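You operate a simulated robot arm through the tools that you are given. There is no shell and no other tool.

You run a simulated robot arm. Do the job below in one go: nothing can be reset, and whatever is moved stays where it is left.

TASK
Put things in order on the top of the sorting table. At the end: the gold brass die block from the top of the sorting table stands where the cream buffing pad stood; the no-go gauge stands where the gold brass die block stood; the iron hinge lug stands where the no-go gauge stood; the cream buffing pad stands on top of the silver oval plate; whatever was shut is shut again. Leave all else as you found it, and nothing knocked over.

The check looks at the end state, three seconds after you hand in, the way a careful person would. Anything else that was tipped, shoved, dropped, spilled or broken makes it a failure.

THE ROBOT
A 5-joint arm with a two-finger parallel gripper, fixed in place. Base frame: the origin is at the foot of the arm, x ahead of it, y to its left, z up; the work surface is at about z = -4. Readings come in mm, rad, newtons and seconds.
With the tool pointing down near the work surface it reaches from about 260 to 600 mm from the base axis. Its first joint turns from -1.152 to 1.152 rad. The tool tilts only in the upright plane through the base axis and itself; it spins freely about its own axis. Payload 1.57 kg.
Tool frame: the origin (TCP) lies between the finger pads and is the grasp point; the fingertips stand 30 mm ahead of it; z points along the fingers, y is the line along which they close. Largest opening 80 mm; finger width 17, thickness 12; the body of the gripper, 40 by 82 mm, starts 80 mm behind the TCP.
Orientation is that of the tool frame in the base frame, as a unit quaternion [w, x, y, z]. With the fingers straight down and closing along the base's y, the tool's x points along the base's -x, its y along +y and its z along -z.

THE INTERFACE
- The arm moves only by the tool move_arm. Its argument "motion" is a list of rows, each a list of 7 numbers: the shift along the base's x, y, z in units of 30 mm (1.0 is 30 mm), then the turn, a rotation vector about the base's x, y, z in units of 6 degrees (1.0 is 6 degrees), then the closure, from 0 (fully open) to 1 (shut). In form: [[dx, dy, dz, rx, ry, rz, grip], ...]. A call has 1 to 20 rows; each row shifts and turns the commanded pose from where the row before left it. A call with a number of a shift or a turn outside -1 to 1 is refused whole. Rows are played at 5 a second. More than 50 mm and 0.15 rad between two rows, or a gripper value outside its range, and nothing of the call is played. Where a pose cannot be reached the arm comes as near as it can. A force on the tool above 40 N (or 10 N above the force at the start of the call, whichever is more), or a blocked arm, ends the call early, and 0.2 s more pass. The fingers move at their own pace (about 153 mm/s each) and stop on an object; they squeeze with about 28 N. The grip force told is the motor's: it shows also when the fingers shut on nothing. Time passes only in rows, and 0.2 s behind the last, so rows that do not move let the fingers close. The reply holds the time, the measured pose of the TCP, the force on the tool along the base axes, the opening and the grip force, in the units named above and with some noise, with the torque about the TCP (base axes, N m) and any sound that the robot's microphone picked up.
- Cameras (640 x 400 px; columns grow to the right, rows downward): "scene" is fixed at [25.5, 395.9, 507.6]; the picture's right is [-0.82, -0.57, 0.00], its down [-0.41, 0.61, -0.68] and it looks along [0.38, -0.56, -0.73] (base axes); focal length 281 px, centre (320, 200). "wrist" rides on the gripper at [72, -7, -122] in the tool frame; the picture's right is [0.09, 1.00, 0.00], its down [-0.84, 0.08, -0.54] and it looks along [-0.54, 0.05, 0.84] (tool axes); focal length 238 px, centre (320, 200). There is no depth. A picture from a camera that has moved, and an enlarged one, comes with that camera's place and axes in the base frame and with its lens.
- grab_frame(camera): a new picture of that camera. It takes no simulated time.
- close_up(camera, box): a new picture of the part [left, top, right, bottom] of that camera's present view, enlarged. It takes no simulated time.
- finish_job(): hands the job in; it is judged then, once.

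Places have to be worked out from the pictures, the camera data and where the tool is seen. Open the gripper and draw the arm clear of the work before you hand the job in, unless the task says otherwise.

The tools are called after "Call:" by a JSON object that holds its "api" and its "payload". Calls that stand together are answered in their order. move_arm: Moves the arm, as the interface text tells. Its arguments: {"type":"object","properties":{"motion":{"type":"array","items":{"type":"array","items":{"type":"number"}}}},"required":["motion"]} The other tools are called the same way: grab_frame (camera) takes a picture; close_up (camera, box) takes an enlarged picture of a part of a camera's view; finish_job () hands the job in.

At the start:

```text
t: 0.0
tool_pos: [357.8, 144.2, 268.8]
ee_rot: [0.0, 0.0, 1.0, 0.0]
force: [0.2, 0.2, 0.5]
wrist_torque: [-0.02, 0.02, 0.01]
grip_width: 80.0
grip_force: 0.0
```

scene: 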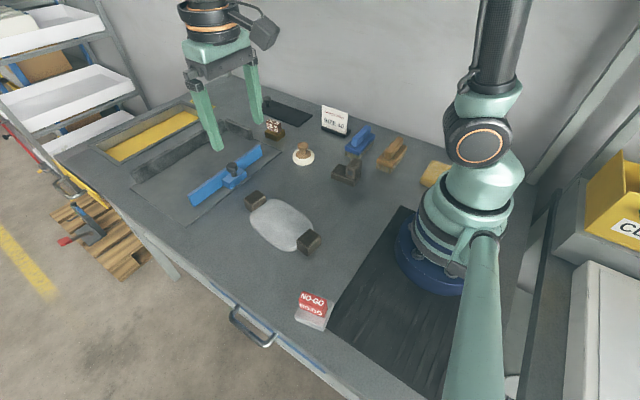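
wrist: 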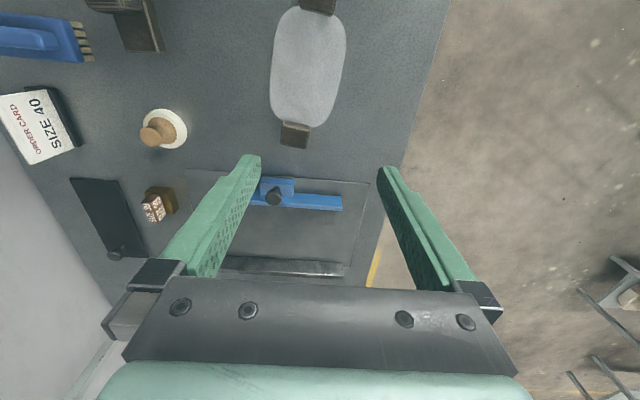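

I'll look closer at the scene before moving anything. The pictures show a table with several objects, and I need to identify each one.

Call:
{"api": "close_up", "payload": {"camera": "scene", "box": [220, 80, 460, 230]}}

Call:
{"api": "close_up", "payload": {"camera": "scene", "box": [200, 180, 440, 330]}}

Call:
{"api": "close_up", "payload": {"camera": "scene", "box": [60, 80, 300, 230]}}

Call:
{"api": "close_up", "payload": {"camera": "wrist", "box": [0, 0, 400, 250]}}

```text
2.67 times, centred on (340, 155) of scene
camera zoom: at [25.5, 395.9, 507.6], right [-0.82, -0.57, 0.0], down [-0.41, 0.61, -0.68], along [0.38, -0.56, -0.73], focal length 748 px, centre (267, 320)
```

zoom: 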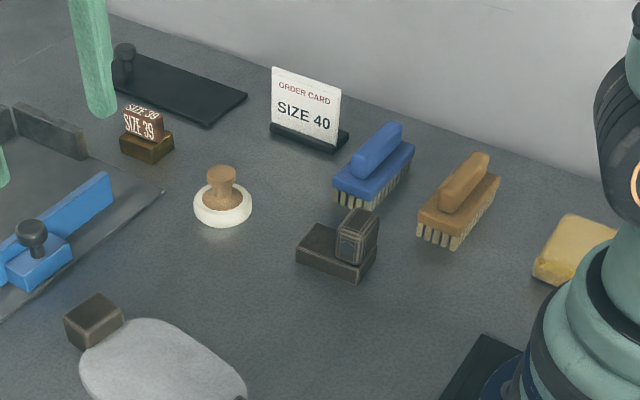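

```text
2.67 times, centred on (320, 255) of scene
camera zoom: at [25.5, 395.9, 507.6], right [-0.82, -0.57, 0.0], down [-0.41, 0.61, -0.68], along [0.38, -0.56, -0.73], focal length 748 px, centre (320, 53)
```

zoom: 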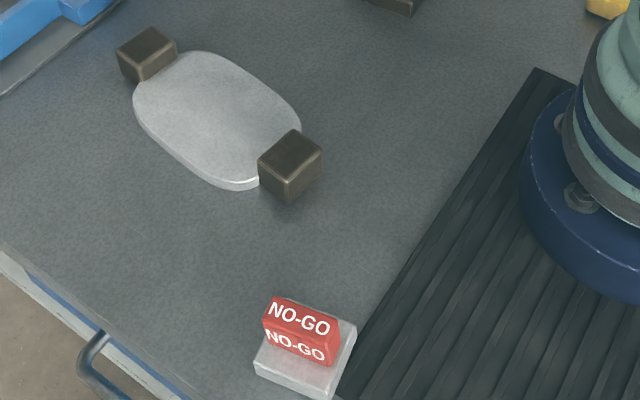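

```text
2.67 times, centred on (180, 155) of scene
camera zoom: at [25.5, 395.9, 507.6], right [-0.82, -0.57, 0.0], down [-0.41, 0.61, -0.68], along [0.38, -0.56, -0.73], focal length 748 px, centre (693, 320)
```

zoom: 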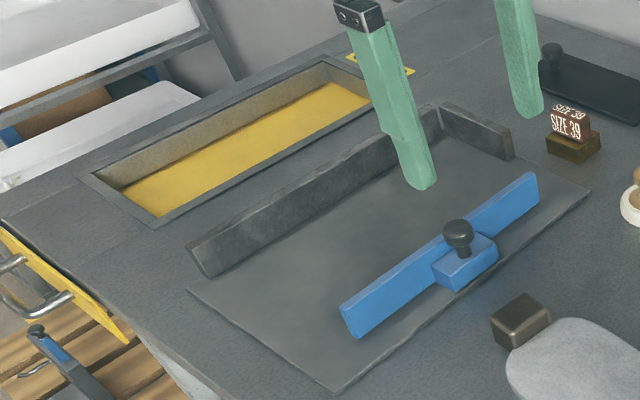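

```text
1.60 times, centred on (200, 125) of wrist
camera zoom: at [284.7, 138.3, 389.5], right [-0.09, 1.0, 0.0], down [0.84, 0.08, 0.54], along [0.54, 0.05, -0.84], focal length 381 px, centre (512, 320)
```

zoom: 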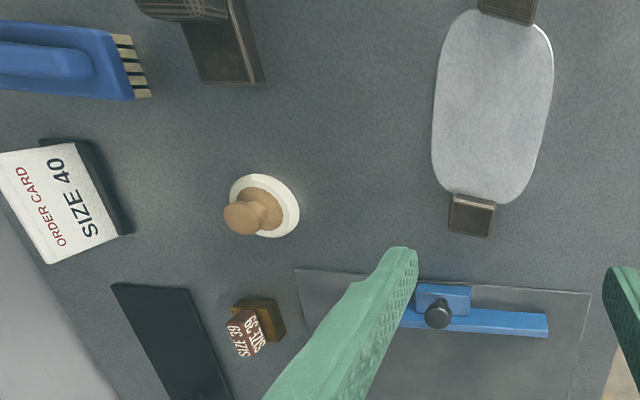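

The wooden-knobbed cream disc is the buffing pad, the "SIZE 39" piece is the brass die block, the dark L-shaped piece is the hinge lug and the red NO-GO piece is the gauge near (142, 251). I'll swing the wrist camera high over the pad area, around (340, -100), for better localisation.

Call:
{"api": "move_arm", "payload": {"motion": [[0, -1, 0, 0, 0, 0, 0], [0, -1, 0, 0, 0, 0, 0], [0, -1, 0, 0, 0, 0, 0], [0, -1, 0, 0, 0, 0, 0], [0, -1, 0, 0, 0, 0, 0], [0, -1, 0, 0, 0, 0, 0], [0, -1, 0, 0, 0, 0, 0], [0, -1, 0, 0, 0, 0, 0], [0, 0, 0, 0, 0, 0, 0]]}}

```text
t: 2.0
tool_pos: [355.6, -94.9, 268.3]
ee_rot: [0.0, -0.001, 1.0, 0.0]
force: [-0.2, 0.1, 0.6]
wrist_torque: [-0.01, 0.0, -0.03]
grip_width: 79.9
grip_force: 0.0
```

The arm tracked the move well. I'll take a wrist picture and a scene picture from here.

Call:
{"api": "grab_frame", "payload": {"camera": "wrist"}}

Call:
{"api": "grab_frame", "payload": {"camera": "scene"}}

```text
taken
camera wrist: at [284.4, -100.5, 390.5], right [-0.09, 1.0, 0.0], down [0.84, 0.08, 0.54], along [0.54, 0.05, -0.84], focal length 238 px, centre (320, 200)
```

wrist: 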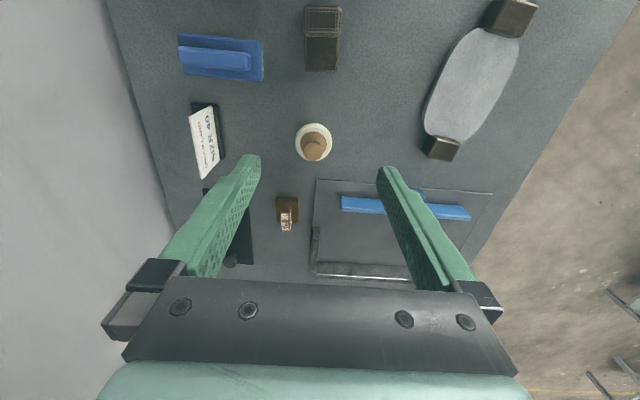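

```text
taken
```

scene: 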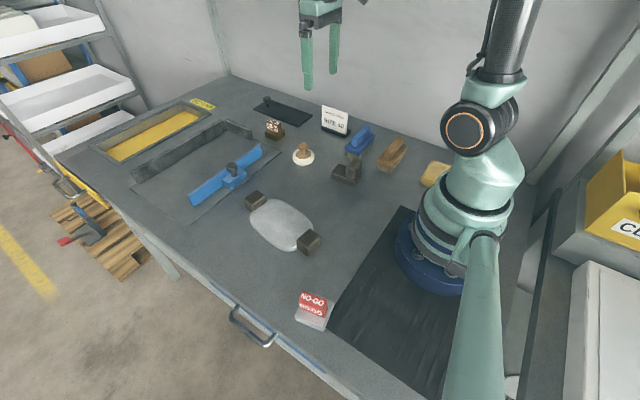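

From the wrist view I put the pad near (418, -98), the die near (554, -137) and the lug near (278, -99). I'll descend partway over the pad to measure it more closely.

Call:
{"api": "move_arm", "payload": {"motion": [[0.41, -0.03, -0.9, 0, 0, 0, 0], [0.41, -0.03, -0.9, 0, 0, 0, 0], [0.41, -0.03, -0.9, 0, 0, 0, 0], [0.41, -0.03, -0.9, 0, 0, 0, 0], [0.41, -0.03, -0.9, 0, 0, 0, 0], [0, 0, 0, 0, 0, 0, 0]]}}

Call:
{"api": "grab_frame", "payload": {"camera": "wrist"}}

Call:
{"api": "close_up", "payload": {"camera": "scene", "box": [220, 80, 460, 230]}}

```text
t: 3.4
tool_pos: [417.5, -101.4, 131.4]
ee_rot: [0.0, -0.001, 1.0, 0.0]
force: [-0.2, 0.2, -0.3]
wrist_torque: [0.03, 0.0, -0.02]
grip_width: 79.9
grip_force: 0.1
```

```text
taken
camera wrist: at [345.5, -107.1, 253.3], right [-0.09, 1.0, 0.0], down [0.84, 0.08, 0.54], along [0.54, 0.05, -0.84], focal length 238 px, centre (320, 200)
```

wrist: 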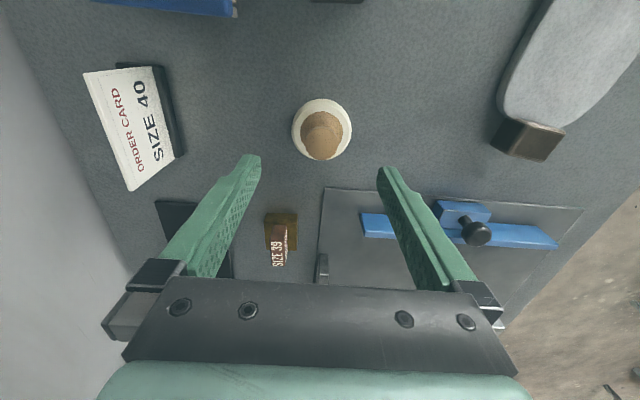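

```text
2.67 times, centred on (340, 155) of scene
camera zoom: at [25.5, 395.9, 507.6], right [-0.82, -0.57, 0.0], down [-0.41, 0.61, -0.68], along [0.38, -0.56, -0.73], focal length 748 px, centre (267, 320)
```

zoom: 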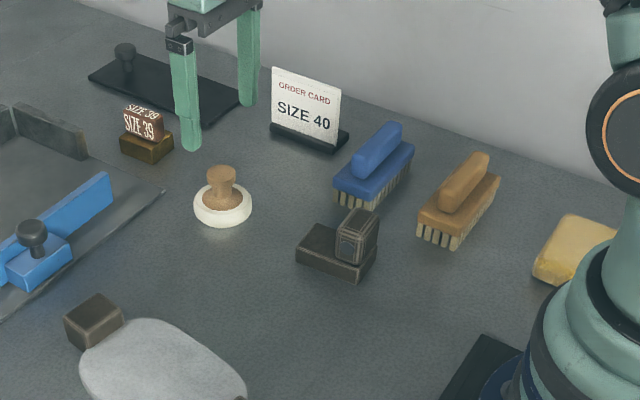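

I want a magnified look at the pad's shape to choose the grasp height.

Call:
{"api": "close_up", "payload": {"camera": "wrist", "box": [260, 80, 388, 180]}}

Call:
{"api": "close_up", "payload": {"camera": "scene", "box": [260, 110, 340, 190]}}

Call:
{"api": "close_up", "payload": {"camera": "wrist", "box": [230, 190, 330, 290]}}

Call:
{"api": "close_up", "payload": {"camera": "scene", "box": [320, 130, 400, 210]}}

```text
4.00 times, centred on (324, 130) of wrist
camera zoom: at [345.5, -107.1, 253.3], right [-0.09, 1.0, 0.0], down [0.84, 0.08, 0.54], along [0.54, 0.05, -0.84], focal length 953 px, centre (304, 480)
```

zoom: 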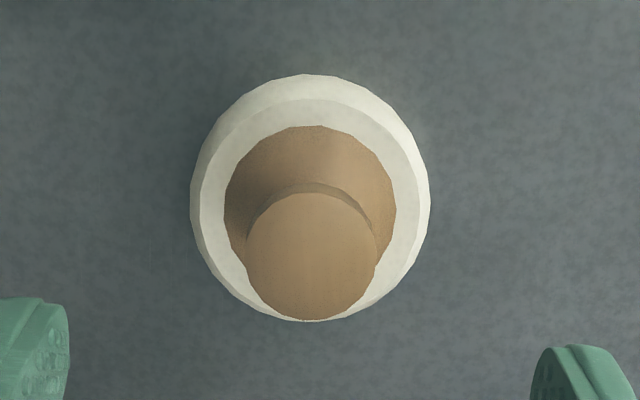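

```text
5.00 times, centred on (300, 150) of scene
camera zoom: at [25.5, 395.9, 507.6], right [-0.82, -0.57, 0.0], down [-0.41, 0.61, -0.68], along [0.38, -0.56, -0.73], focal length 1403 px, centre (420, 450)
```

zoom: 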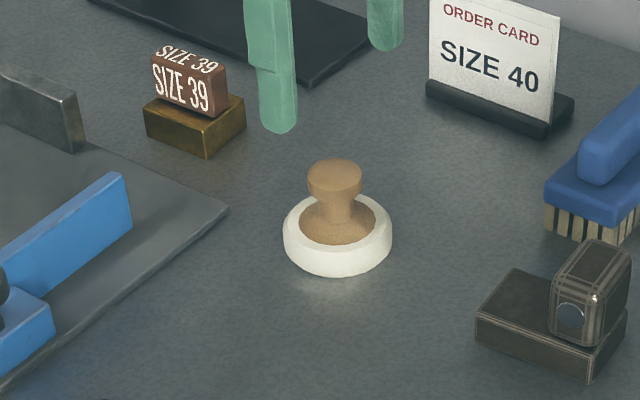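

```text
4.00 times, centred on (280, 240) of wrist
camera zoom: at [345.5, -107.1, 253.3], right [-0.09, 1.0, 0.0], down [0.84, 0.08, 0.54], along [0.54, 0.05, -0.84], focal length 953 px, centre (480, 40)
```

zoom: 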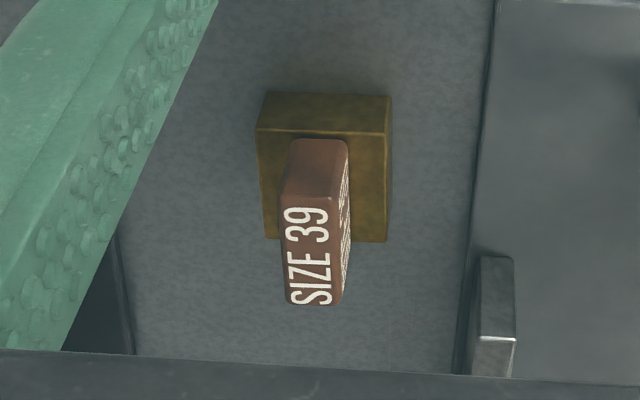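

```text
5.00 times, centred on (360, 170) of scene
camera zoom: at [25.5, 395.9, 507.6], right [-0.82, -0.57, 0.0], down [-0.41, 0.61, -0.68], along [0.38, -0.56, -0.73], focal length 1403 px, centre (120, 350)
```

zoom: 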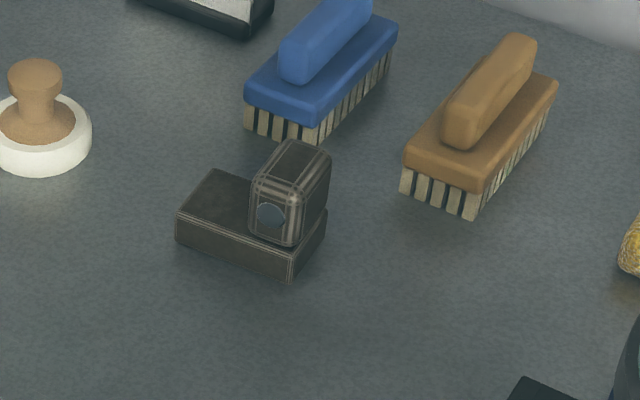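

The pad is centred at about (417, -99), with its knob top at z≈51 and a knob about 31 mm wide. The die base centre is near (558, -138) with a thin handle along x. Next I'll hover over the lug to measure it.

Call:
{"api": "move_arm", "payload": {"motion": [[-0.9, 0, 0.1, 0, 0, 0, 0], [-0.9, 0, 0.1, 0, 0, 0, 0], [-0.9, 0, 0, 0, 0, 0, 0], [-0.9, 0, 0, 0, 0, 0, 0], [-0.9, 0, 0, 0, 0, 0, 0], [0, 0, 0, 0, 0, 0, 0]]}}

Call:
{"api": "grab_frame", "payload": {"camera": "wrist"}}

Call:
{"api": "close_up", "payload": {"camera": "wrist", "box": [240, 60, 400, 160]}}

```text
t: 4.8
tool_pos: [283.6, -101.6, 137.0]
ee_rot: [0.0, 0.0, 1.0, 0.001]
force: [0.4, -0.7, -0.2]
wrist_torque: [0.0, -0.01, 0.0]
grip_width: 80.1
grip_force: 0.0
```

```text
taken
camera wrist: at [211.6, -107.1, 259.7], right [-0.09, 1.0, 0.0], down [0.84, 0.08, 0.54], along [0.54, 0.05, -0.84], focal length 238 px, centre (320, 200)
```

wrist: 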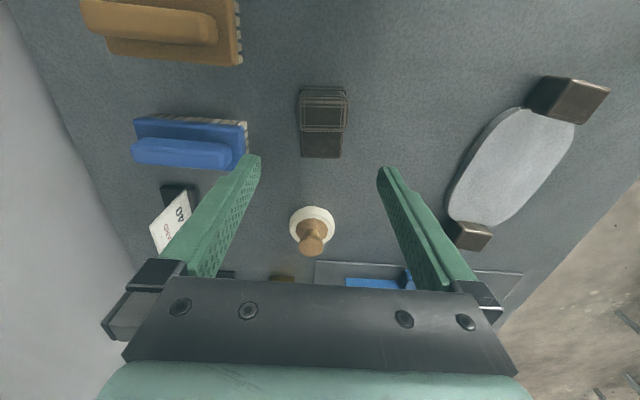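

```text
4.00 times, centred on (320, 110) of wrist
camera zoom: at [211.6, -107.1, 259.7], right [-0.09, 1.0, 0.0], down [0.84, 0.08, 0.54], along [0.54, 0.05, -0.84], focal length 953 px, centre (320, 560)
```

zoom: 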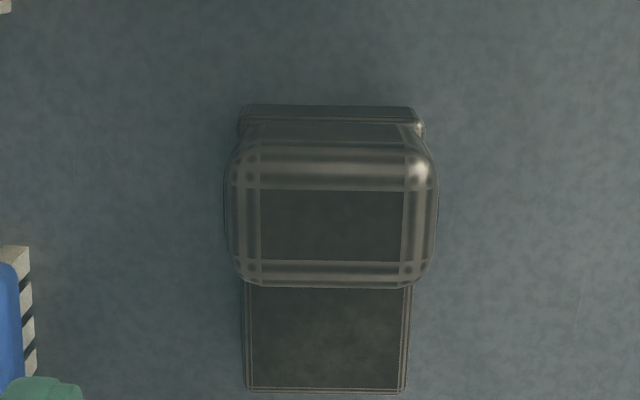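

The lug's base spans roughly x 245–313, y -122 to -76, with its upright eye block near (263, -99), top z≈48, about 29 mm thick in x and 46 mm in y. Next I'll look at the oval plate from above.

Call:
{"api": "move_arm", "payload": {"motion": [[0.1, 0.9, 0, 0, 0, 0, 0], [0.1, 0.9, 0, 0, 0, 0, 0], [0.1, 0.9, 0, 0, 0, 0, 0], [0.1, 0.9, 0, 0, 0, 0, 0], [0.1, 0.9, 0, 0, 0, 0, 0], [0.1, 0.9, 0, 0, 0, 0, 0], [0.1, 0.9, 0, 0, 0, 0, 0], [0.1, 0.9, 0, 0, 0, 0, 0], [0, 0, 0, 0, 0, 0, 0]]}}

Call:
{"api": "grab_frame", "payload": {"camera": "wrist"}}

Call:
{"api": "close_up", "payload": {"camera": "wrist", "box": [200, 30, 440, 190]}}

Call:
{"api": "close_up", "payload": {"camera": "scene", "box": [230, 180, 340, 270]}}

```text
t: 6.8
tool_pos: [306.2, 115.9, 138.7]
ee_rot: [-0.001, -0.001, 1.0, 0.001]
force: [-0.4, 0.8, 0.3]
wrist_torque: [0.0, 0.01, -0.03]
grip_width: 79.9
grip_force: 0.0
```

```text
taken
camera wrist: at [234.4, 110.5, 260.9], right [-0.09, 1.0, 0.0], down [0.84, 0.08, 0.54], along [0.54, 0.05, -0.84], focal length 238 px, centre (320, 200)
```

wrist: 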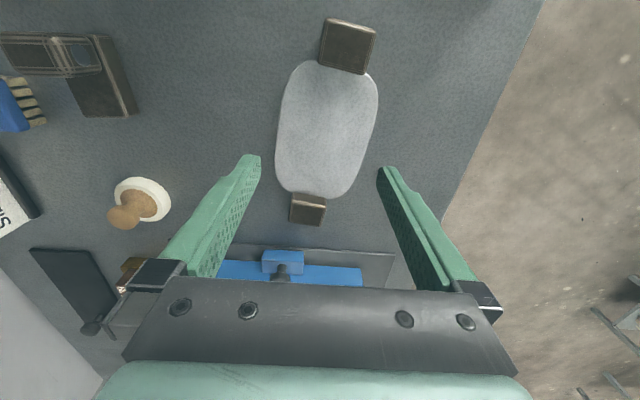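

```text
2.50 times, centred on (320, 110) of wrist
camera zoom: at [234.4, 110.5, 260.9], right [-0.09, 1.0, 0.0], down [0.84, 0.08, 0.54], along [0.54, 0.05, -0.84], focal length 596 px, centre (320, 425)
```

zoom: 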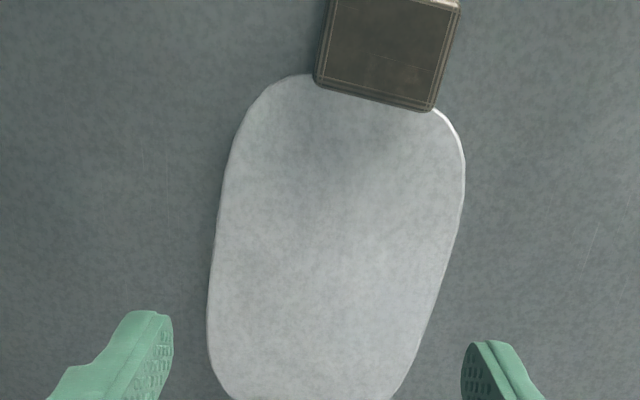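

```text
4.44 times, centred on (285, 225) of scene
camera zoom: at [25.5, 395.9, 507.6], right [-0.82, -0.57, 0.0], down [-0.41, 0.61, -0.68], along [0.38, -0.56, -0.73], focal length 1247 px, centre (476, 89)
```

zoom: 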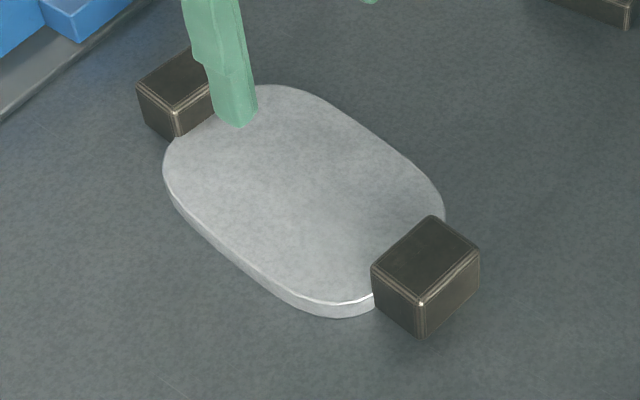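

The plate's centre is near (320, 125), its top surface at around z≈6, and it is about 110 mm wide between the two end stops. Next I'll look at the gauge near (140, 245).

Call:
{"api": "move_arm", "payload": {"motion": [[-0.5, 0.8, 0.1, 0, 0, 0, 0], [-0.85, 0.68, 0.1, 0, 0, 0, 0], [-0.9, 0.68, 0, 0, 0, 0, 0], [-0.9, 0.65, 0, 0, 0, 0, 0], [-0.9, 0.6, 0, 0, 0, 0, 0], [-0.9, 0.55, 0, 0, 0, 0, 0], [0, 0, 0, 0, 0, 0, 0]]}}

Call:
{"api": "grab_frame", "payload": {"camera": "wrist"}}

Call:
{"api": "close_up", "payload": {"camera": "scene", "box": [260, 270, 360, 350]}}

Call:
{"api": "grab_frame", "payload": {"camera": "scene"}}

```text
t: 8.4
tool_pos: [158.0, 236.7, 142.6]
ee_rot: [0.0, 0.0, 1.0, 0.0]
force: [1.1, -0.2, 0.6]
wrist_torque: [0.01, 0.02, 0.01]
grip_width: 80.2
grip_force: 0.1
```

```text
taken
camera wrist: at [86.0, 230.5, 265.4], right [-0.09, 1.0, 0.0], down [0.84, 0.08, 0.54], along [0.54, 0.05, -0.84], focal length 238 px, centre (320, 200)
```

wrist: 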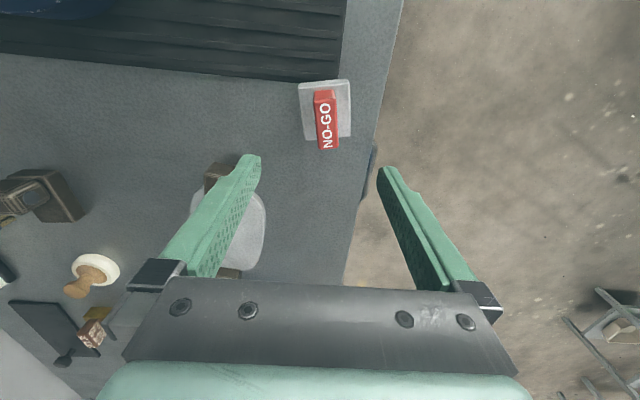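

```text
5.00 times, centred on (310, 310) of scene
camera zoom: at [25.4, 395.9, 507.6], right [-0.82, -0.57, 0.0], down [-0.41, 0.61, -0.68], along [0.38, -0.56, -0.73], focal length 1403 px, centre (370, -350)
```

zoom: 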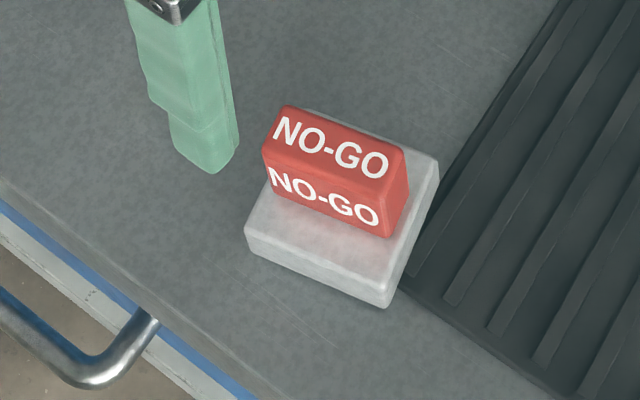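

```text
taken
```

scene: 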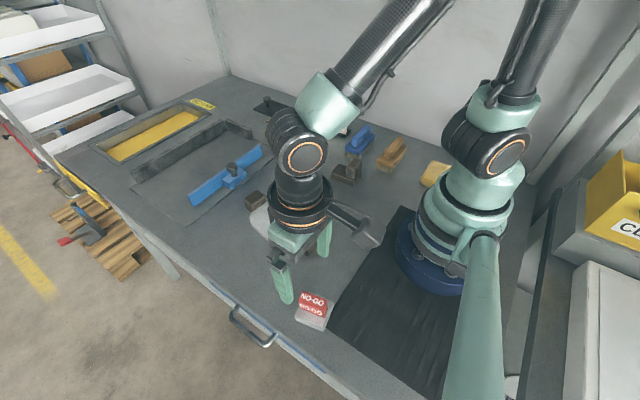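

The gauge sits right by the mat edge with its red handle long along x and thin along y. I'll enlarge the wrist view to pin it down.

Call:
{"api": "close_up", "payload": {"camera": "wrist", "box": [260, 60, 388, 160]}}

```text
4.00 times, centred on (324, 110) of wrist
camera zoom: at [86.0, 230.5, 265.4], right [-0.09, 1.0, 0.0], down [0.84, 0.08, 0.54], along [0.54, 0.05, -0.84], focal length 953 px, centre (304, 560)
```

zoom: 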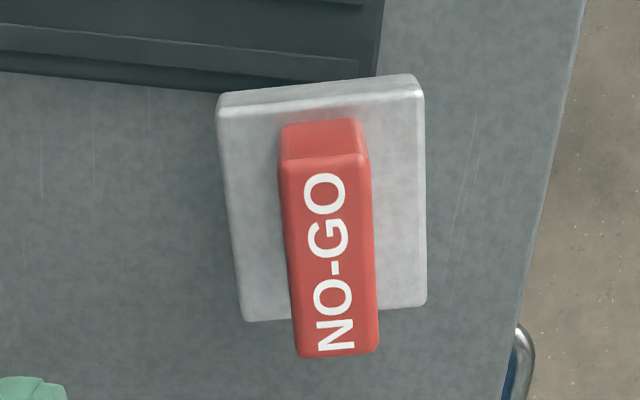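

Call:
{"api": "close_up", "payload": {"camera": "scene", "box": [290, 285, 340, 335]}}

Call:
{"api": "close_up", "payload": {"camera": "wrist", "box": [290, 70, 370, 160]}}

```text
8.00 times, centred on (315, 310) of scene
camera zoom: at [25.4, 395.9, 507.6], right [-0.82, -0.57, 0.0], down [-0.41, 0.61, -0.68], along [0.38, -0.56, -0.73], focal length 2245 px, centre (360, -680)
```

zoom: 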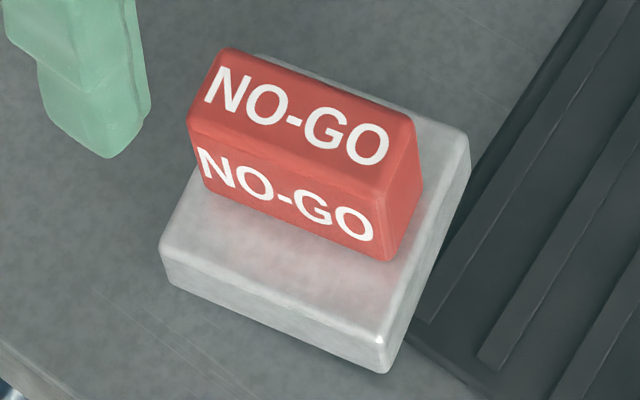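

```text
4.44 times, centred on (330, 115) of wrist
camera zoom: at [86.0, 230.5, 265.4], right [-0.09, 1.0, 0.0], down [0.84, 0.08, 0.54], along [0.54, 0.05, -0.84], focal length 1059 px, centre (276, 578)
```

zoom: 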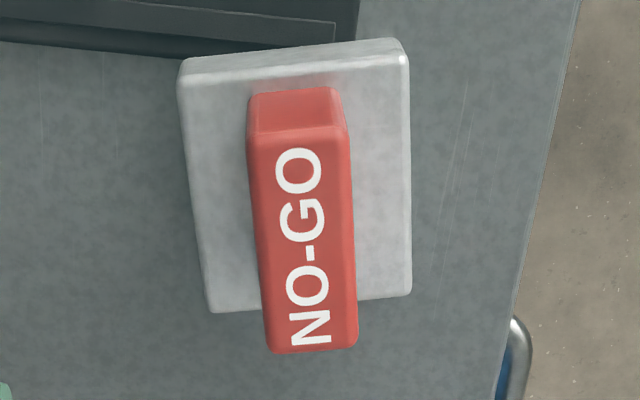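

The gauge base is about 52×51×12 mm, centred near (143, 242), turned about +10° about z, with a handle roughly 22 mm tall. I'll start with the pad, moving back to hover over it at (417, -99).

Call:
{"api": "move_arm", "payload": {"motion": [[0.82, -0.55, 0, 0, 0, 0, 0], [0.82, -0.65, 0, 0, 0, 0, 0], [0.82, -0.67, 0, 0, 0, 0, 0], [0.82, -0.7, 0, 0, 0, 0, 0], [0.82, -0.75, 0, 0, 0, 0, 0], [0.83, -0.7, 0, 0, 0, 0, 0], [0.461, -0.896, 0, 0, 0, 0, 0], [0.461, -0.896, 0, 0, 0, 0, 0], [0.461, -0.896, 0, 0, 0, 0, 0], [0.461, -0.896, 0, 0, 0, 0, 0], [0.461, -0.896, 0, 0, 0, 0, 0], [0.461, -0.896, 0, 0, 0, 0, 0], [0.461, -0.896, 0, 0, 0, 0, 0], [0.461, -0.896, 0, 0, 0, 0, 0], [0, 0, -0.9, 0, 0, 0, 0], [0, 0, 0, 0, 0, 0, 0]]}}

Call:
{"api": "grab_frame", "payload": {"camera": "wrist"}}

```text
t: 11.8
tool_pos: [417.2, -101.4, 117.7]
ee_rot: [0.0, -0.001, 1.0, 0.0]
force: [0.0, -0.5, -0.4]
wrist_torque: [-0.02, 0.0, 0.03]
grip_width: 79.7
grip_force: 0.0
```

```text
taken
camera wrist: at [344.6, -106.4, 239.0], right [-0.09, 1.0, 0.0], down [0.84, 0.08, 0.54], along [0.54, 0.05, -0.84], focal length 238 px, centre (320, 200)
```

wrist: 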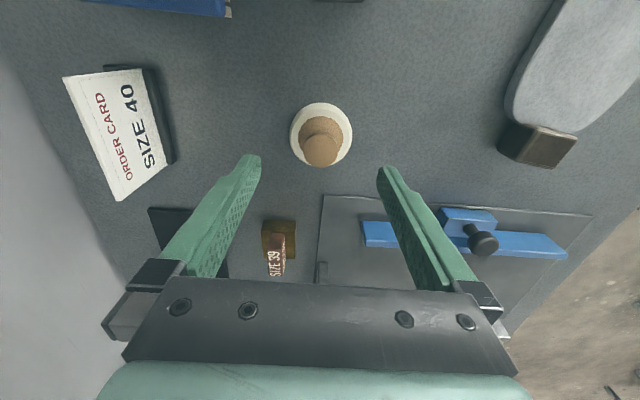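

The knob is centred between the fingers. I'll descend to TCP z≈52 (fingertips at z≈22, above the disc) with the gripper open.

Call:
{"api": "move_arm", "payload": {"motion": [[0, 0.04, -0.75, 0, 0, 0, 0], [0, 0, -0.75, 0, 0, 0, 0], [0, 0, -0.68, 0, 0, 0, 0], [0, 0, 0, 0, 0, 0, 0]]}}

Call:
{"api": "grab_frame", "payload": {"camera": "wrist"}}

Call:
{"api": "close_up", "payload": {"camera": "scene", "box": [260, 100, 350, 190]}}

```text
t: 12.8
tool_pos: [417.8, -101.1, 52.4]
ee_rot: [0.0, 0.0, 1.0, 0.0]
force: [0.0, 0.1, 0.0]
wrist_torque: [0.01, 0.01, -0.01]
grip_width: 80.2
grip_force: 0.1
```

```text
taken
camera wrist: at [344.7, -107.0, 174.2], right [-0.09, 1.0, 0.0], down [0.84, 0.08, 0.54], along [0.54, 0.05, -0.84], focal length 238 px, centre (320, 200)
```

wrist: 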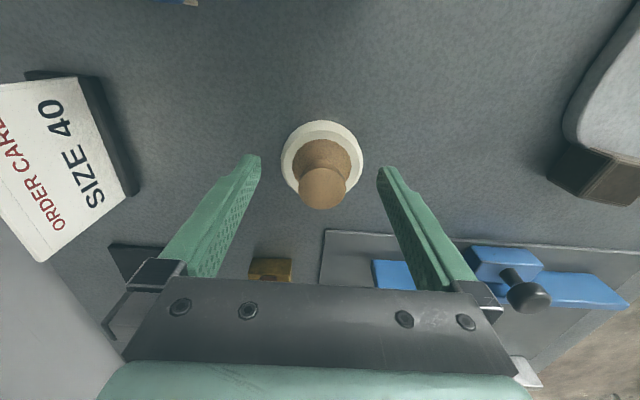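

```text
4.44 times, centred on (305, 145) of scene
camera zoom: at [25.5, 395.9, 507.6], right [-0.82, -0.57, 0.0], down [-0.41, 0.61, -0.68], along [0.38, -0.56, -0.73], focal length 1247 px, centre (387, 444)
```

zoom: 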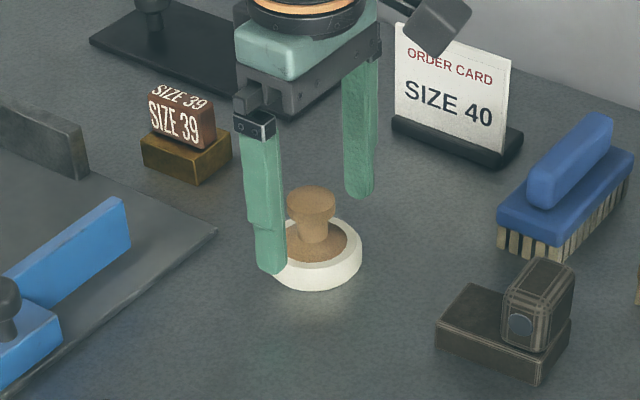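

The knob lies between the finger pads at the right height. I'll close the gripper on it.

Call:
{"api": "move_arm", "payload": {"motion": [[0, 0, 0, 0, 0, 0, 1], [0, 0, 0, 0, 0, 0, 1], [0, 0, 0, 0, 0, 0, 1]]}}

Call:
{"api": "grab_frame", "payload": {"camera": "wrist"}}

```text
t: 13.6
tool_pos: [417.2, -101.6, 53.4]
ee_rot: [0.0, 0.0, 1.0, 0.0]
force: [0.1, 0.0, 1.0]
wrist_torque: [-0.03, 0.0, -0.02]
grip_width: 28.7
grip_force: 28.1
```

```text
taken
camera wrist: at [344.8, -107.0, 174.5], right [-0.09, 1.0, 0.0], down [0.84, 0.08, 0.54], along [0.54, 0.05, -0.84], focal length 238 px, centre (320, 200)
```

wrist: 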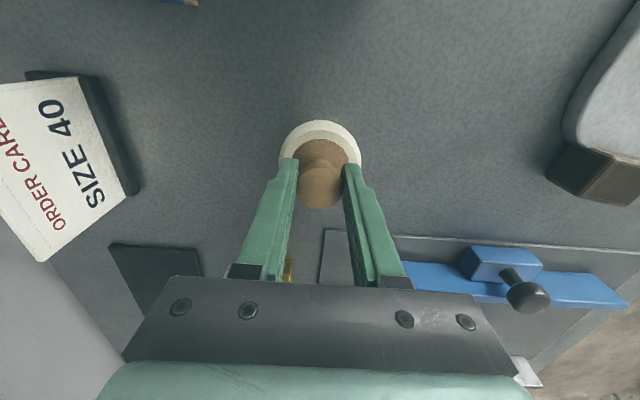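

The fingers are holding the knob (28.7 mm, 28 N). I'll lift straight up and check.

Call:
{"api": "move_arm", "payload": {"motion": [[0, 0, 0.3, 0, 0, 0, 1], [0, 0, 0.8, 0, 0, 0, 1], [0, 0, 0.9, 0, 0, 0, 1], [0, 0, 0.9, 0, 0, 0, 1], [0, 0, 0, 0, 0, 0, 1]]}}

Call:
{"api": "grab_frame", "payload": {"camera": "scene"}}

Call:
{"api": "grab_frame", "payload": {"camera": "wrist"}}

```text
t: 14.8
tool_pos: [416.7, -100.2, 140.2]
ee_rot: [0.0, -0.001, 1.0, 0.0]
force: [0.3, 0.3, -0.5]
wrist_torque: [0.01, -0.02, 0.0]
grip_width: 28.7
grip_force: 28.2
```

```text
taken
```

scene: 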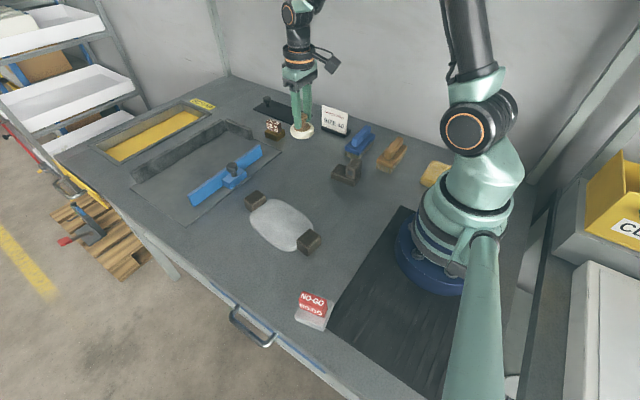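

```text
taken
camera wrist: at [345.0, -106.7, 261.6], right [-0.09, 1.0, 0.0], down [0.84, 0.08, 0.54], along [0.54, 0.05, -0.84], focal length 238 px, centre (320, 200)
```

wrist: 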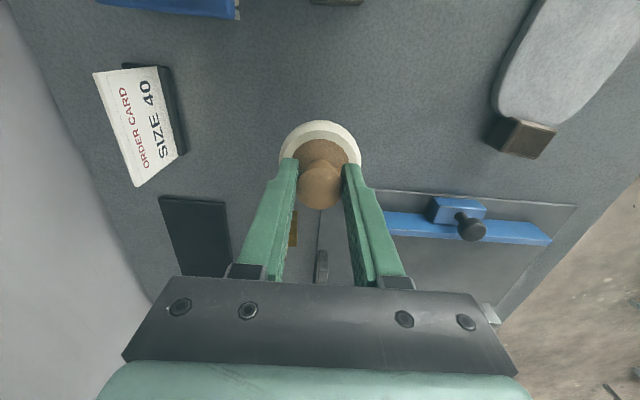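

The pad is held and level. I'll carry it to above the plate centre at about (318, 125).

Call:
{"api": "move_arm", "payload": {"motion": [[-0.367, 0.835, 0, 0, 0, 0, 1], [-0.367, 0.835, 0, 0, 0, 0, 1], [-0.367, 0.835, 0, 0, 0, 0, 1], [-0.367, 0.835, 0, 0, 0, 0, 1], [-0.367, 0.835, 0, 0, 0, 0, 1], [-0.367, 0.835, 0, 0, 0, 0, 1], [-0.367, 0.835, 0, 0, 0, 0, 1], [-0.367, 0.835, 0, 0, 0, 0, 1], [-0.367, 0.835, 0, 0, 0, 0, 1], [0, 0, 0, 0, 0, 0, 1], [0, 0, -0.8, 0, 0, 0, 1], [0, 0, -0.8, 0, 0, 0, 1], [0, 0, 0, 0, 0, 0, 1]]}}

Call:
{"api": "grab_frame", "payload": {"camera": "scene"}}

Call:
{"api": "grab_frame", "payload": {"camera": "wrist"}}

```text
t: 17.6
tool_pos: [318.1, 123.4, 91.1]
ee_rot: [0.0, -0.001, 1.0, 0.0]
force: [0.0, 0.1, -0.3]
wrist_torque: [0.04, -0.02, -0.01]
grip_width: 28.7
grip_force: 27.5
```

```text
taken
```

scene: 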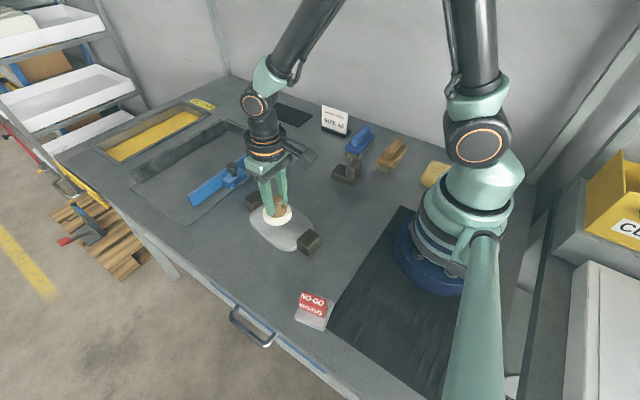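

```text
taken
camera wrist: at [246.1, 118.4, 212.6], right [-0.09, 1.0, 0.0], down [0.84, 0.08, 0.54], along [0.54, 0.05, -0.84], focal length 238 px, centre (320, 200)
```

wrist: 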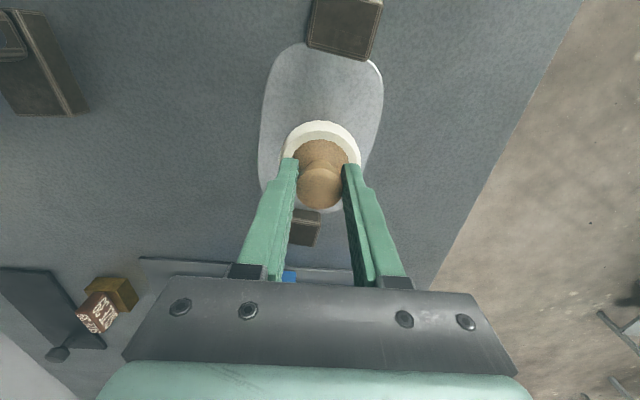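

The pad is over the plate's middle with its underside at about z≈34. I'll lower to just above the plate, then feel for contact.

Call:
{"api": "move_arm", "payload": {"motion": [[0, 0.03, -0.4, 0, 0, 0, 1], [0, 0.02, -0.4, 0, 0, 0, 1], [0, 0, 0, 0, 0, 0, 1]]}}

Call:
{"api": "close_up", "payload": {"camera": "scene", "box": [230, 170, 340, 270]}}

```text
t: 18.4
tool_pos: [317.6, 124.9, 66.6]
ee_rot: [0.0, 0.0, 1.0, 0.0]
force: [-3.5, -3.1, 11.5]
wrist_torque: [-0.16, 0.12, 0.0]
grip_width: 28.5
grip_force: 28.0
```

```text
4.00 times, centred on (285, 220) of scene
camera zoom: at [25.4, 395.9, 507.6], right [-0.82, -0.57, 0.0], down [-0.41, 0.61, -0.68], along [0.38, -0.56, -0.73], focal length 1122 px, centre (460, 120)
```

zoom: 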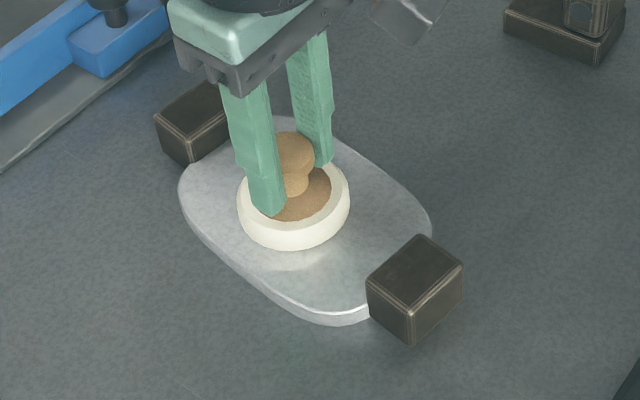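

The pad touched the plate at TCP z≈66.6 (11 N). I'll ease up about 1 mm, open the fingers and lift away.

Call:
{"api": "move_arm", "payload": {"motion": [[0, 0, 0.05, 0, 0, 0, 1], [0, 0, 0, 0, 0, 0, 0], [0, 0, 0, 0, 0, 0, 0], [0, 0, 0, 0, 0, 0, 0], [0, 0, 0.5, 0, 0, 0, 0], [0, 0, 0.9, 0, 0, 0, 0], [0, 0, 0.9, 0, 0, 0, 0], [0, 0, 0, 0, 0, 0, 0]]}}

Call:
{"api": "close_up", "payload": {"camera": "scene", "box": [230, 170, 340, 270]}}

Call:
{"api": "grab_frame", "payload": {"camera": "wrist"}}

```text
t: 20.2
tool_pos: [317.9, 126.1, 137.7]
ee_rot: [0.0, -0.001, 1.0, 0.0]
force: [0.4, 0.5, -0.9]
wrist_torque: [0.01, -0.02, 0.0]
grip_width: 80.2
grip_force: 0.1
```

```text
4.00 times, centred on (285, 220) of scene
camera zoom: at [25.5, 395.9, 507.6], right [-0.82, -0.57, 0.0], down [-0.41, 0.61, -0.68], along [0.38, -0.56, -0.73], focal length 1122 px, centre (460, 120)
```

zoom: 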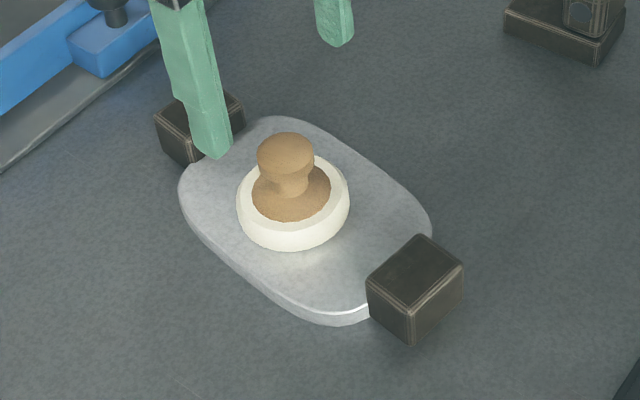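

```text
taken
camera wrist: at [245.3, 119.8, 259.9], right [-0.09, 1.0, 0.0], down [0.84, 0.08, 0.54], along [0.54, 0.05, -0.84], focal length 238 px, centre (320, 200)
```

wrist: 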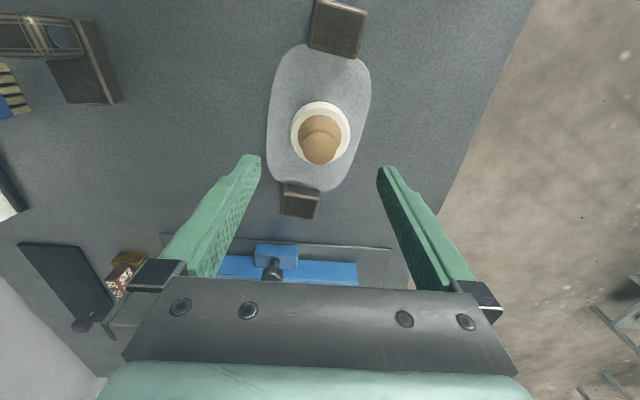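

The pad stands upright in the middle of the plate. Now I'll move over the die block near (555, -138).

Call:
{"api": "move_arm", "payload": {"motion": [[0.7, -0.88, 0, 0, 0, 0, 0], [0.78, -0.88, 0, 0, 0, 0, 0], [0.78, -0.88, 0, 0, 0, 0, 0], [0.78, -0.88, 0, 0, 0, 0, 0], [0.78, -0.88, 0, 0, 0, 0, 0], [0.78, -0.88, 0, 0, 0, 0, 0], [0.78, -0.88, 0, 0, 0, 0, 0], [0.78, -0.88, 0, 0, 0, 0, 0], [0.78, -0.88, 0, 0, 0, 0, 0], [0.78, -0.88, 0, 0, 0, 0, 0], [0, 0, -0.5, 0, 0, 0, 0], [0, 0, 0, 0, 0, 0, 0]]}}

Call:
{"api": "grab_frame", "payload": {"camera": "wrist"}}

Call:
{"api": "close_up", "payload": {"camera": "wrist", "box": [256, 80, 384, 180]}}

Call:
{"api": "grab_frame", "payload": {"camera": "scene"}}

```text
t: 22.8
tool_pos: [549.1, -139.1, 121.2]
ee_rot: [-0.001, -0.001, 1.0, 0.0]
force: [0.2, -0.4, -0.4]
wrist_torque: [0.01, 0.0, 0.0]
grip_width: 79.9
grip_force: 0.1
```

```text
taken
camera wrist: at [477.4, -144.3, 243.1], right [-0.09, 1.0, 0.0], down [0.84, 0.08, 0.54], along [0.54, 0.05, -0.84], focal length 238 px, centre (320, 200)
```

wrist: 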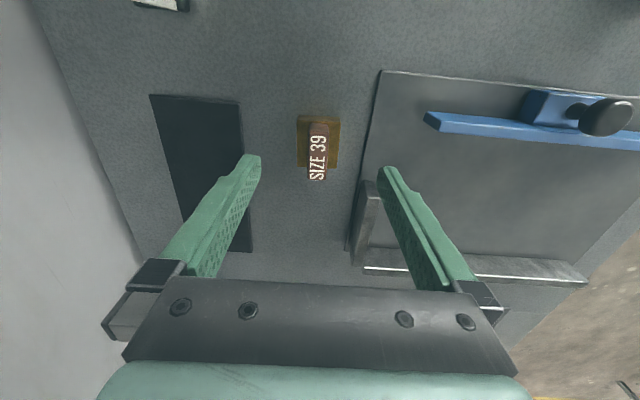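

```text
4.00 times, centred on (320, 130) of wrist
camera zoom: at [477.4, -144.3, 243.1], right [-0.09, 1.0, 0.0], down [0.84, 0.08, 0.54], along [0.54, 0.05, -0.84], focal length 953 px, centre (320, 480)
```

zoom: 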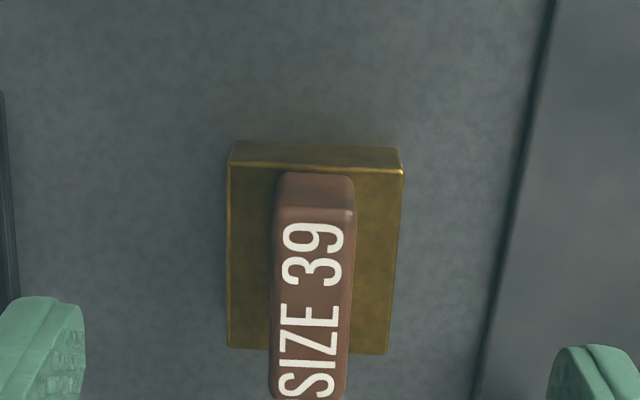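

```text
taken
```

scene: 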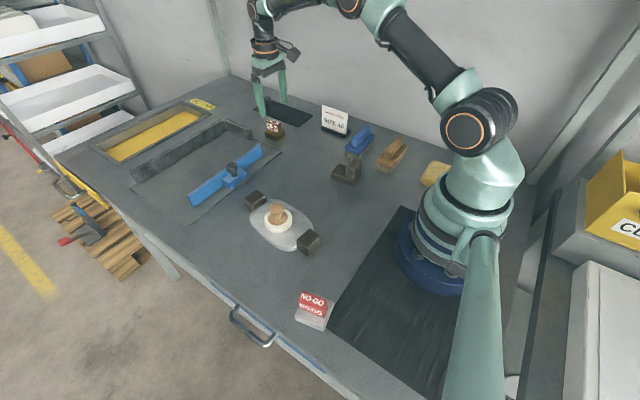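

The die's base centre computes to about (559, -139) with base top z≈17 and handle top z≈41, thin side along y. I'll move over it and descend to TCP z≈50 with fingers open.

Call:
{"api": "move_arm", "payload": {"motion": [[0.35, -0.01, -0.2, 0, 0, 0, 0], [0, 0, -0.6, 0, 0, 0, 0], [0, 0, -0.6, 0, 0, 0, 0], [0, 0, -0.6, 0, 0, 0, 0], [0, 0, -0.37, 0, 0, 0, 0], [0, 0, 0, 0, 0, 0, 0]]}}

Call:
{"api": "grab_frame", "payload": {"camera": "wrist"}}

Call:
{"api": "close_up", "payload": {"camera": "scene", "box": [230, 80, 330, 160]}}

```text
t: 24.2
tool_pos: [558.3, -138.8, 52.7]
ee_rot: [0.001, 0.0, 1.0, 0.0]
force: [0.3, 0.3, 0.7]
wrist_torque: [0.01, 0.01, -0.03]
grip_width: 79.9
grip_force: 0.1
```

```text
taken
camera wrist: at [486.3, -145.8, 173.6], right [-0.09, 1.0, 0.0], down [0.84, 0.08, 0.54], along [0.54, 0.05, -0.84], focal length 238 px, centre (320, 200)
```

wrist: 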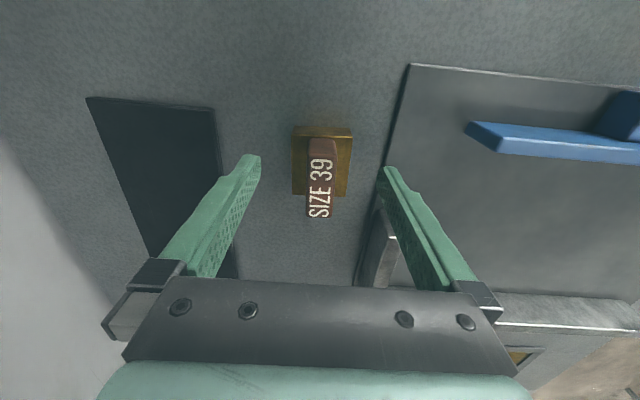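

```text
5.00 times, centred on (280, 120) of scene
camera zoom: at [25.5, 395.9, 507.6], right [-0.82, -0.57, 0.0], down [-0.41, 0.61, -0.68], along [0.38, -0.56, -0.73], focal length 1403 px, centre (520, 600)
```

zoom: 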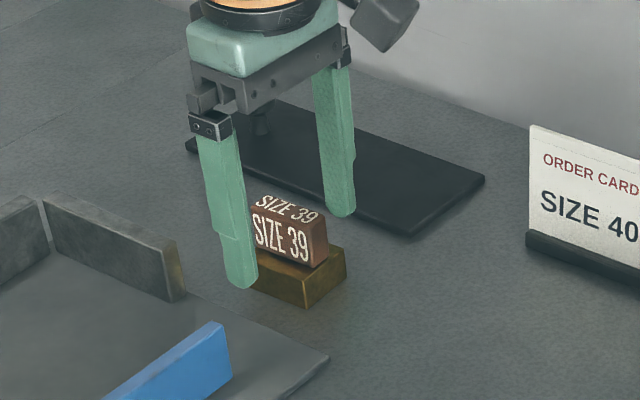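

The handle is centred between the pads. I'll go down 2 mm more and close.

Call:
{"api": "move_arm", "payload": {"motion": [[0.03, 0, -0.08, 0, 0, 0, 0], [0, 0, 0, 0, 0, 0, 1], [0, 0, 0, 0, 0, 0, 1], [0, 0, 0, 0, 0, 0, 1]]}}

Call:
{"api": "grab_frame", "payload": {"camera": "wrist"}}

```text
t: 25.2
tool_pos: [559.8, -138.4, 48.0]
ee_rot: [0.0, -0.001, 1.0, 0.001]
force: [-0.5, 1.2, -0.2]
wrist_torque: [0.04, -0.08, 0.02]
grip_width: 17.5
grip_force: 28.1
```

```text
taken
camera wrist: at [487.9, -144.4, 171.1], right [-0.09, 1.0, 0.0], down [0.84, 0.08, 0.54], along [0.54, 0.05, -0.84], focal length 238 px, centre (320, 200)
```

wrist: 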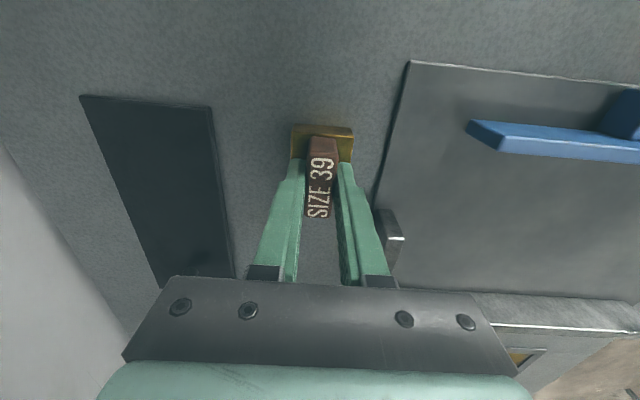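

The die is gripped on its handle (17.5 mm, 28 N). I'll lift straight up and check that it comes along level.

Call:
{"api": "move_arm", "payload": {"motion": [[0, 0, 0.3, 0, 0, 0, 1], [0, 0, 0.7, 0, 0, 0, 1], [0, 0, 0.8, 0, 0, 0, 1], [0, 0, 0.8, 0, 0, 0, 1], [0, 0, 0, 0, 0, 0, 1]]}}

Call:
{"api": "grab_frame", "payload": {"camera": "wrist"}}

Call:
{"api": "grab_frame", "payload": {"camera": "scene"}}

```text
t: 26.4
tool_pos: [559.0, -139.9, 127.1]
ee_rot: [0.0, 0.0, 1.0, 0.0]
force: [-0.5, 0.9, -3.3]
wrist_torque: [0.0, -0.04, -0.01]
grip_width: 17.6
grip_force: 28.7
```

```text
taken
camera wrist: at [487.5, -145.6, 249.0], right [-0.09, 1.0, 0.0], down [0.84, 0.08, 0.54], along [0.54, 0.05, -0.84], focal length 238 px, centre (320, 200)
```

wrist: 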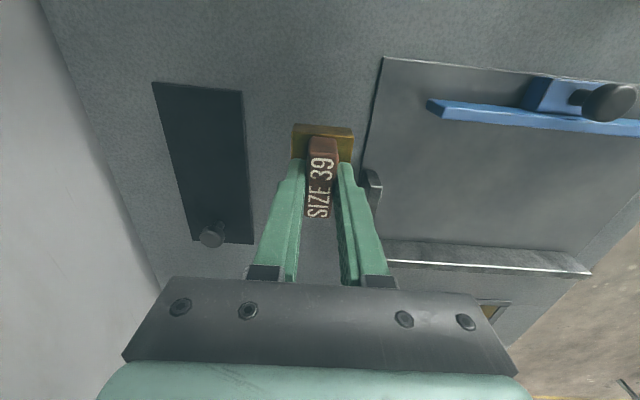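

```text
taken
```

scene: 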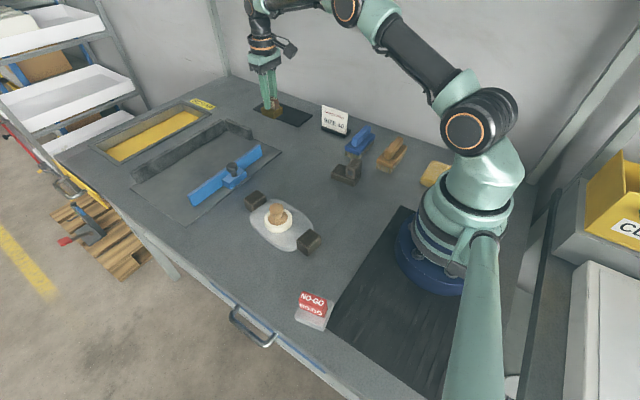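

The die hangs level (about 3.4 N). I'll carry it to the pad's old spot at (416.5, -99.7) and lower to just above the table.

Call:
{"api": "move_arm", "payload": {"motion": [[-0.804, 0.209, 0, 0, 0, 0, 1], [-0.804, 0.209, 0, 0, 0, 0, 1], [-0.804, 0.209, 0, 0, 0, 0, 1], [-0.804, 0.209, 0, 0, 0, 0, 1], [-0.804, 0.209, 0, 0, 0, 0, 1], [-0.804, 0.209, 0, 0, 0, 0, 1], [0, 0, -0.7, 0, 0, 0, 1], [0, 0, -0.7, 0, 0, 0, 1], [0, 0, -0.7, 0, 0, 0, 1], [0, 0, 0, 0, 0, 0, 1]]}}

Call:
{"api": "grab_frame", "payload": {"camera": "wrist"}}

Call:
{"api": "close_up", "payload": {"camera": "scene", "box": [260, 110, 340, 190]}}

```text
t: 28.6
tool_pos: [416.1, -98.6, 64.6]
ee_rot: [0.0, -0.001, 1.0, 0.001]
force: [-0.1, 1.5, -2.6]
wrist_torque: [0.01, 0.01, -0.03]
grip_width: 17.7
grip_force: 28.0
```

```text
taken
camera wrist: at [343.7, -104.7, 186.2], right [-0.09, 1.0, 0.0], down [0.84, 0.08, 0.54], along [0.54, 0.05, -0.84], focal length 238 px, centre (320, 200)
```

wrist: 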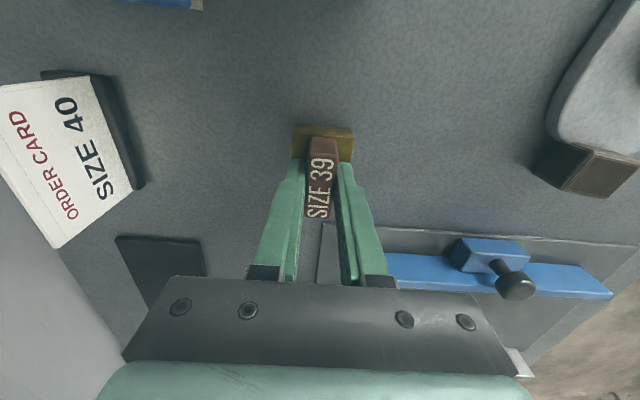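

```text
5.00 times, centred on (300, 150) of scene
camera zoom: at [25.5, 395.9, 507.6], right [-0.82, -0.57, 0.0], down [-0.41, 0.61, -0.68], along [0.38, -0.56, -0.73], focal length 1403 px, centre (420, 450)
```

zoom: 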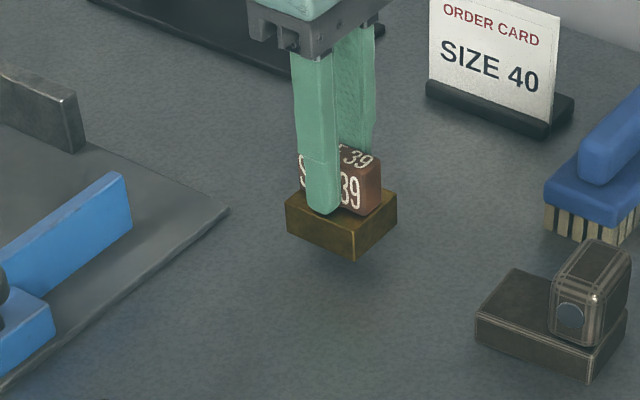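

The die is about 16 mm above the table at the target. I'll lower it with a tiny y correction, then check the force.

Call:
{"api": "move_arm", "payload": {"motion": [[0, -0.03, -0.2, 0, 0, 0, 1], [0, 0, -0.2, 0, 0, 0, 1], [0, 0, -0.05, 0, 0, 0, 1], [0, 0, 0, 0, 0, 0, 1]]}}

```text
t: 29.6
tool_pos: [417.3, -99.6, 50.9]
ee_rot: [0.0, -0.001, 1.0, 0.0]
force: [0.7, 0.2, -3.2]
wrist_torque: [-0.02, 0.01, 0.02]
grip_width: 17.6
grip_force: 27.6
```

The full weight is still on the gripper at z≈51. I'll lower in about 1 mm steps until the table takes the load.

Call:
{"api": "move_arm", "payload": {"motion": [[0, 0, -0.05, 0, 0, 0, 1], [0, 0, -0.03, 0, 0, 0, 1], [0, 0, 0, 0, 0, 0, 1]]}}

```text
t: 30.4
tool_pos: [416.4, -101.8, 48.5]
ee_rot: [0.001, -0.001, 1.0, 0.0]
force: [-5.1, 2.4, 17.5]
wrist_torque: [0.09, 0.26, 0.03]
grip_width: 17.6
grip_force: 27.6
```

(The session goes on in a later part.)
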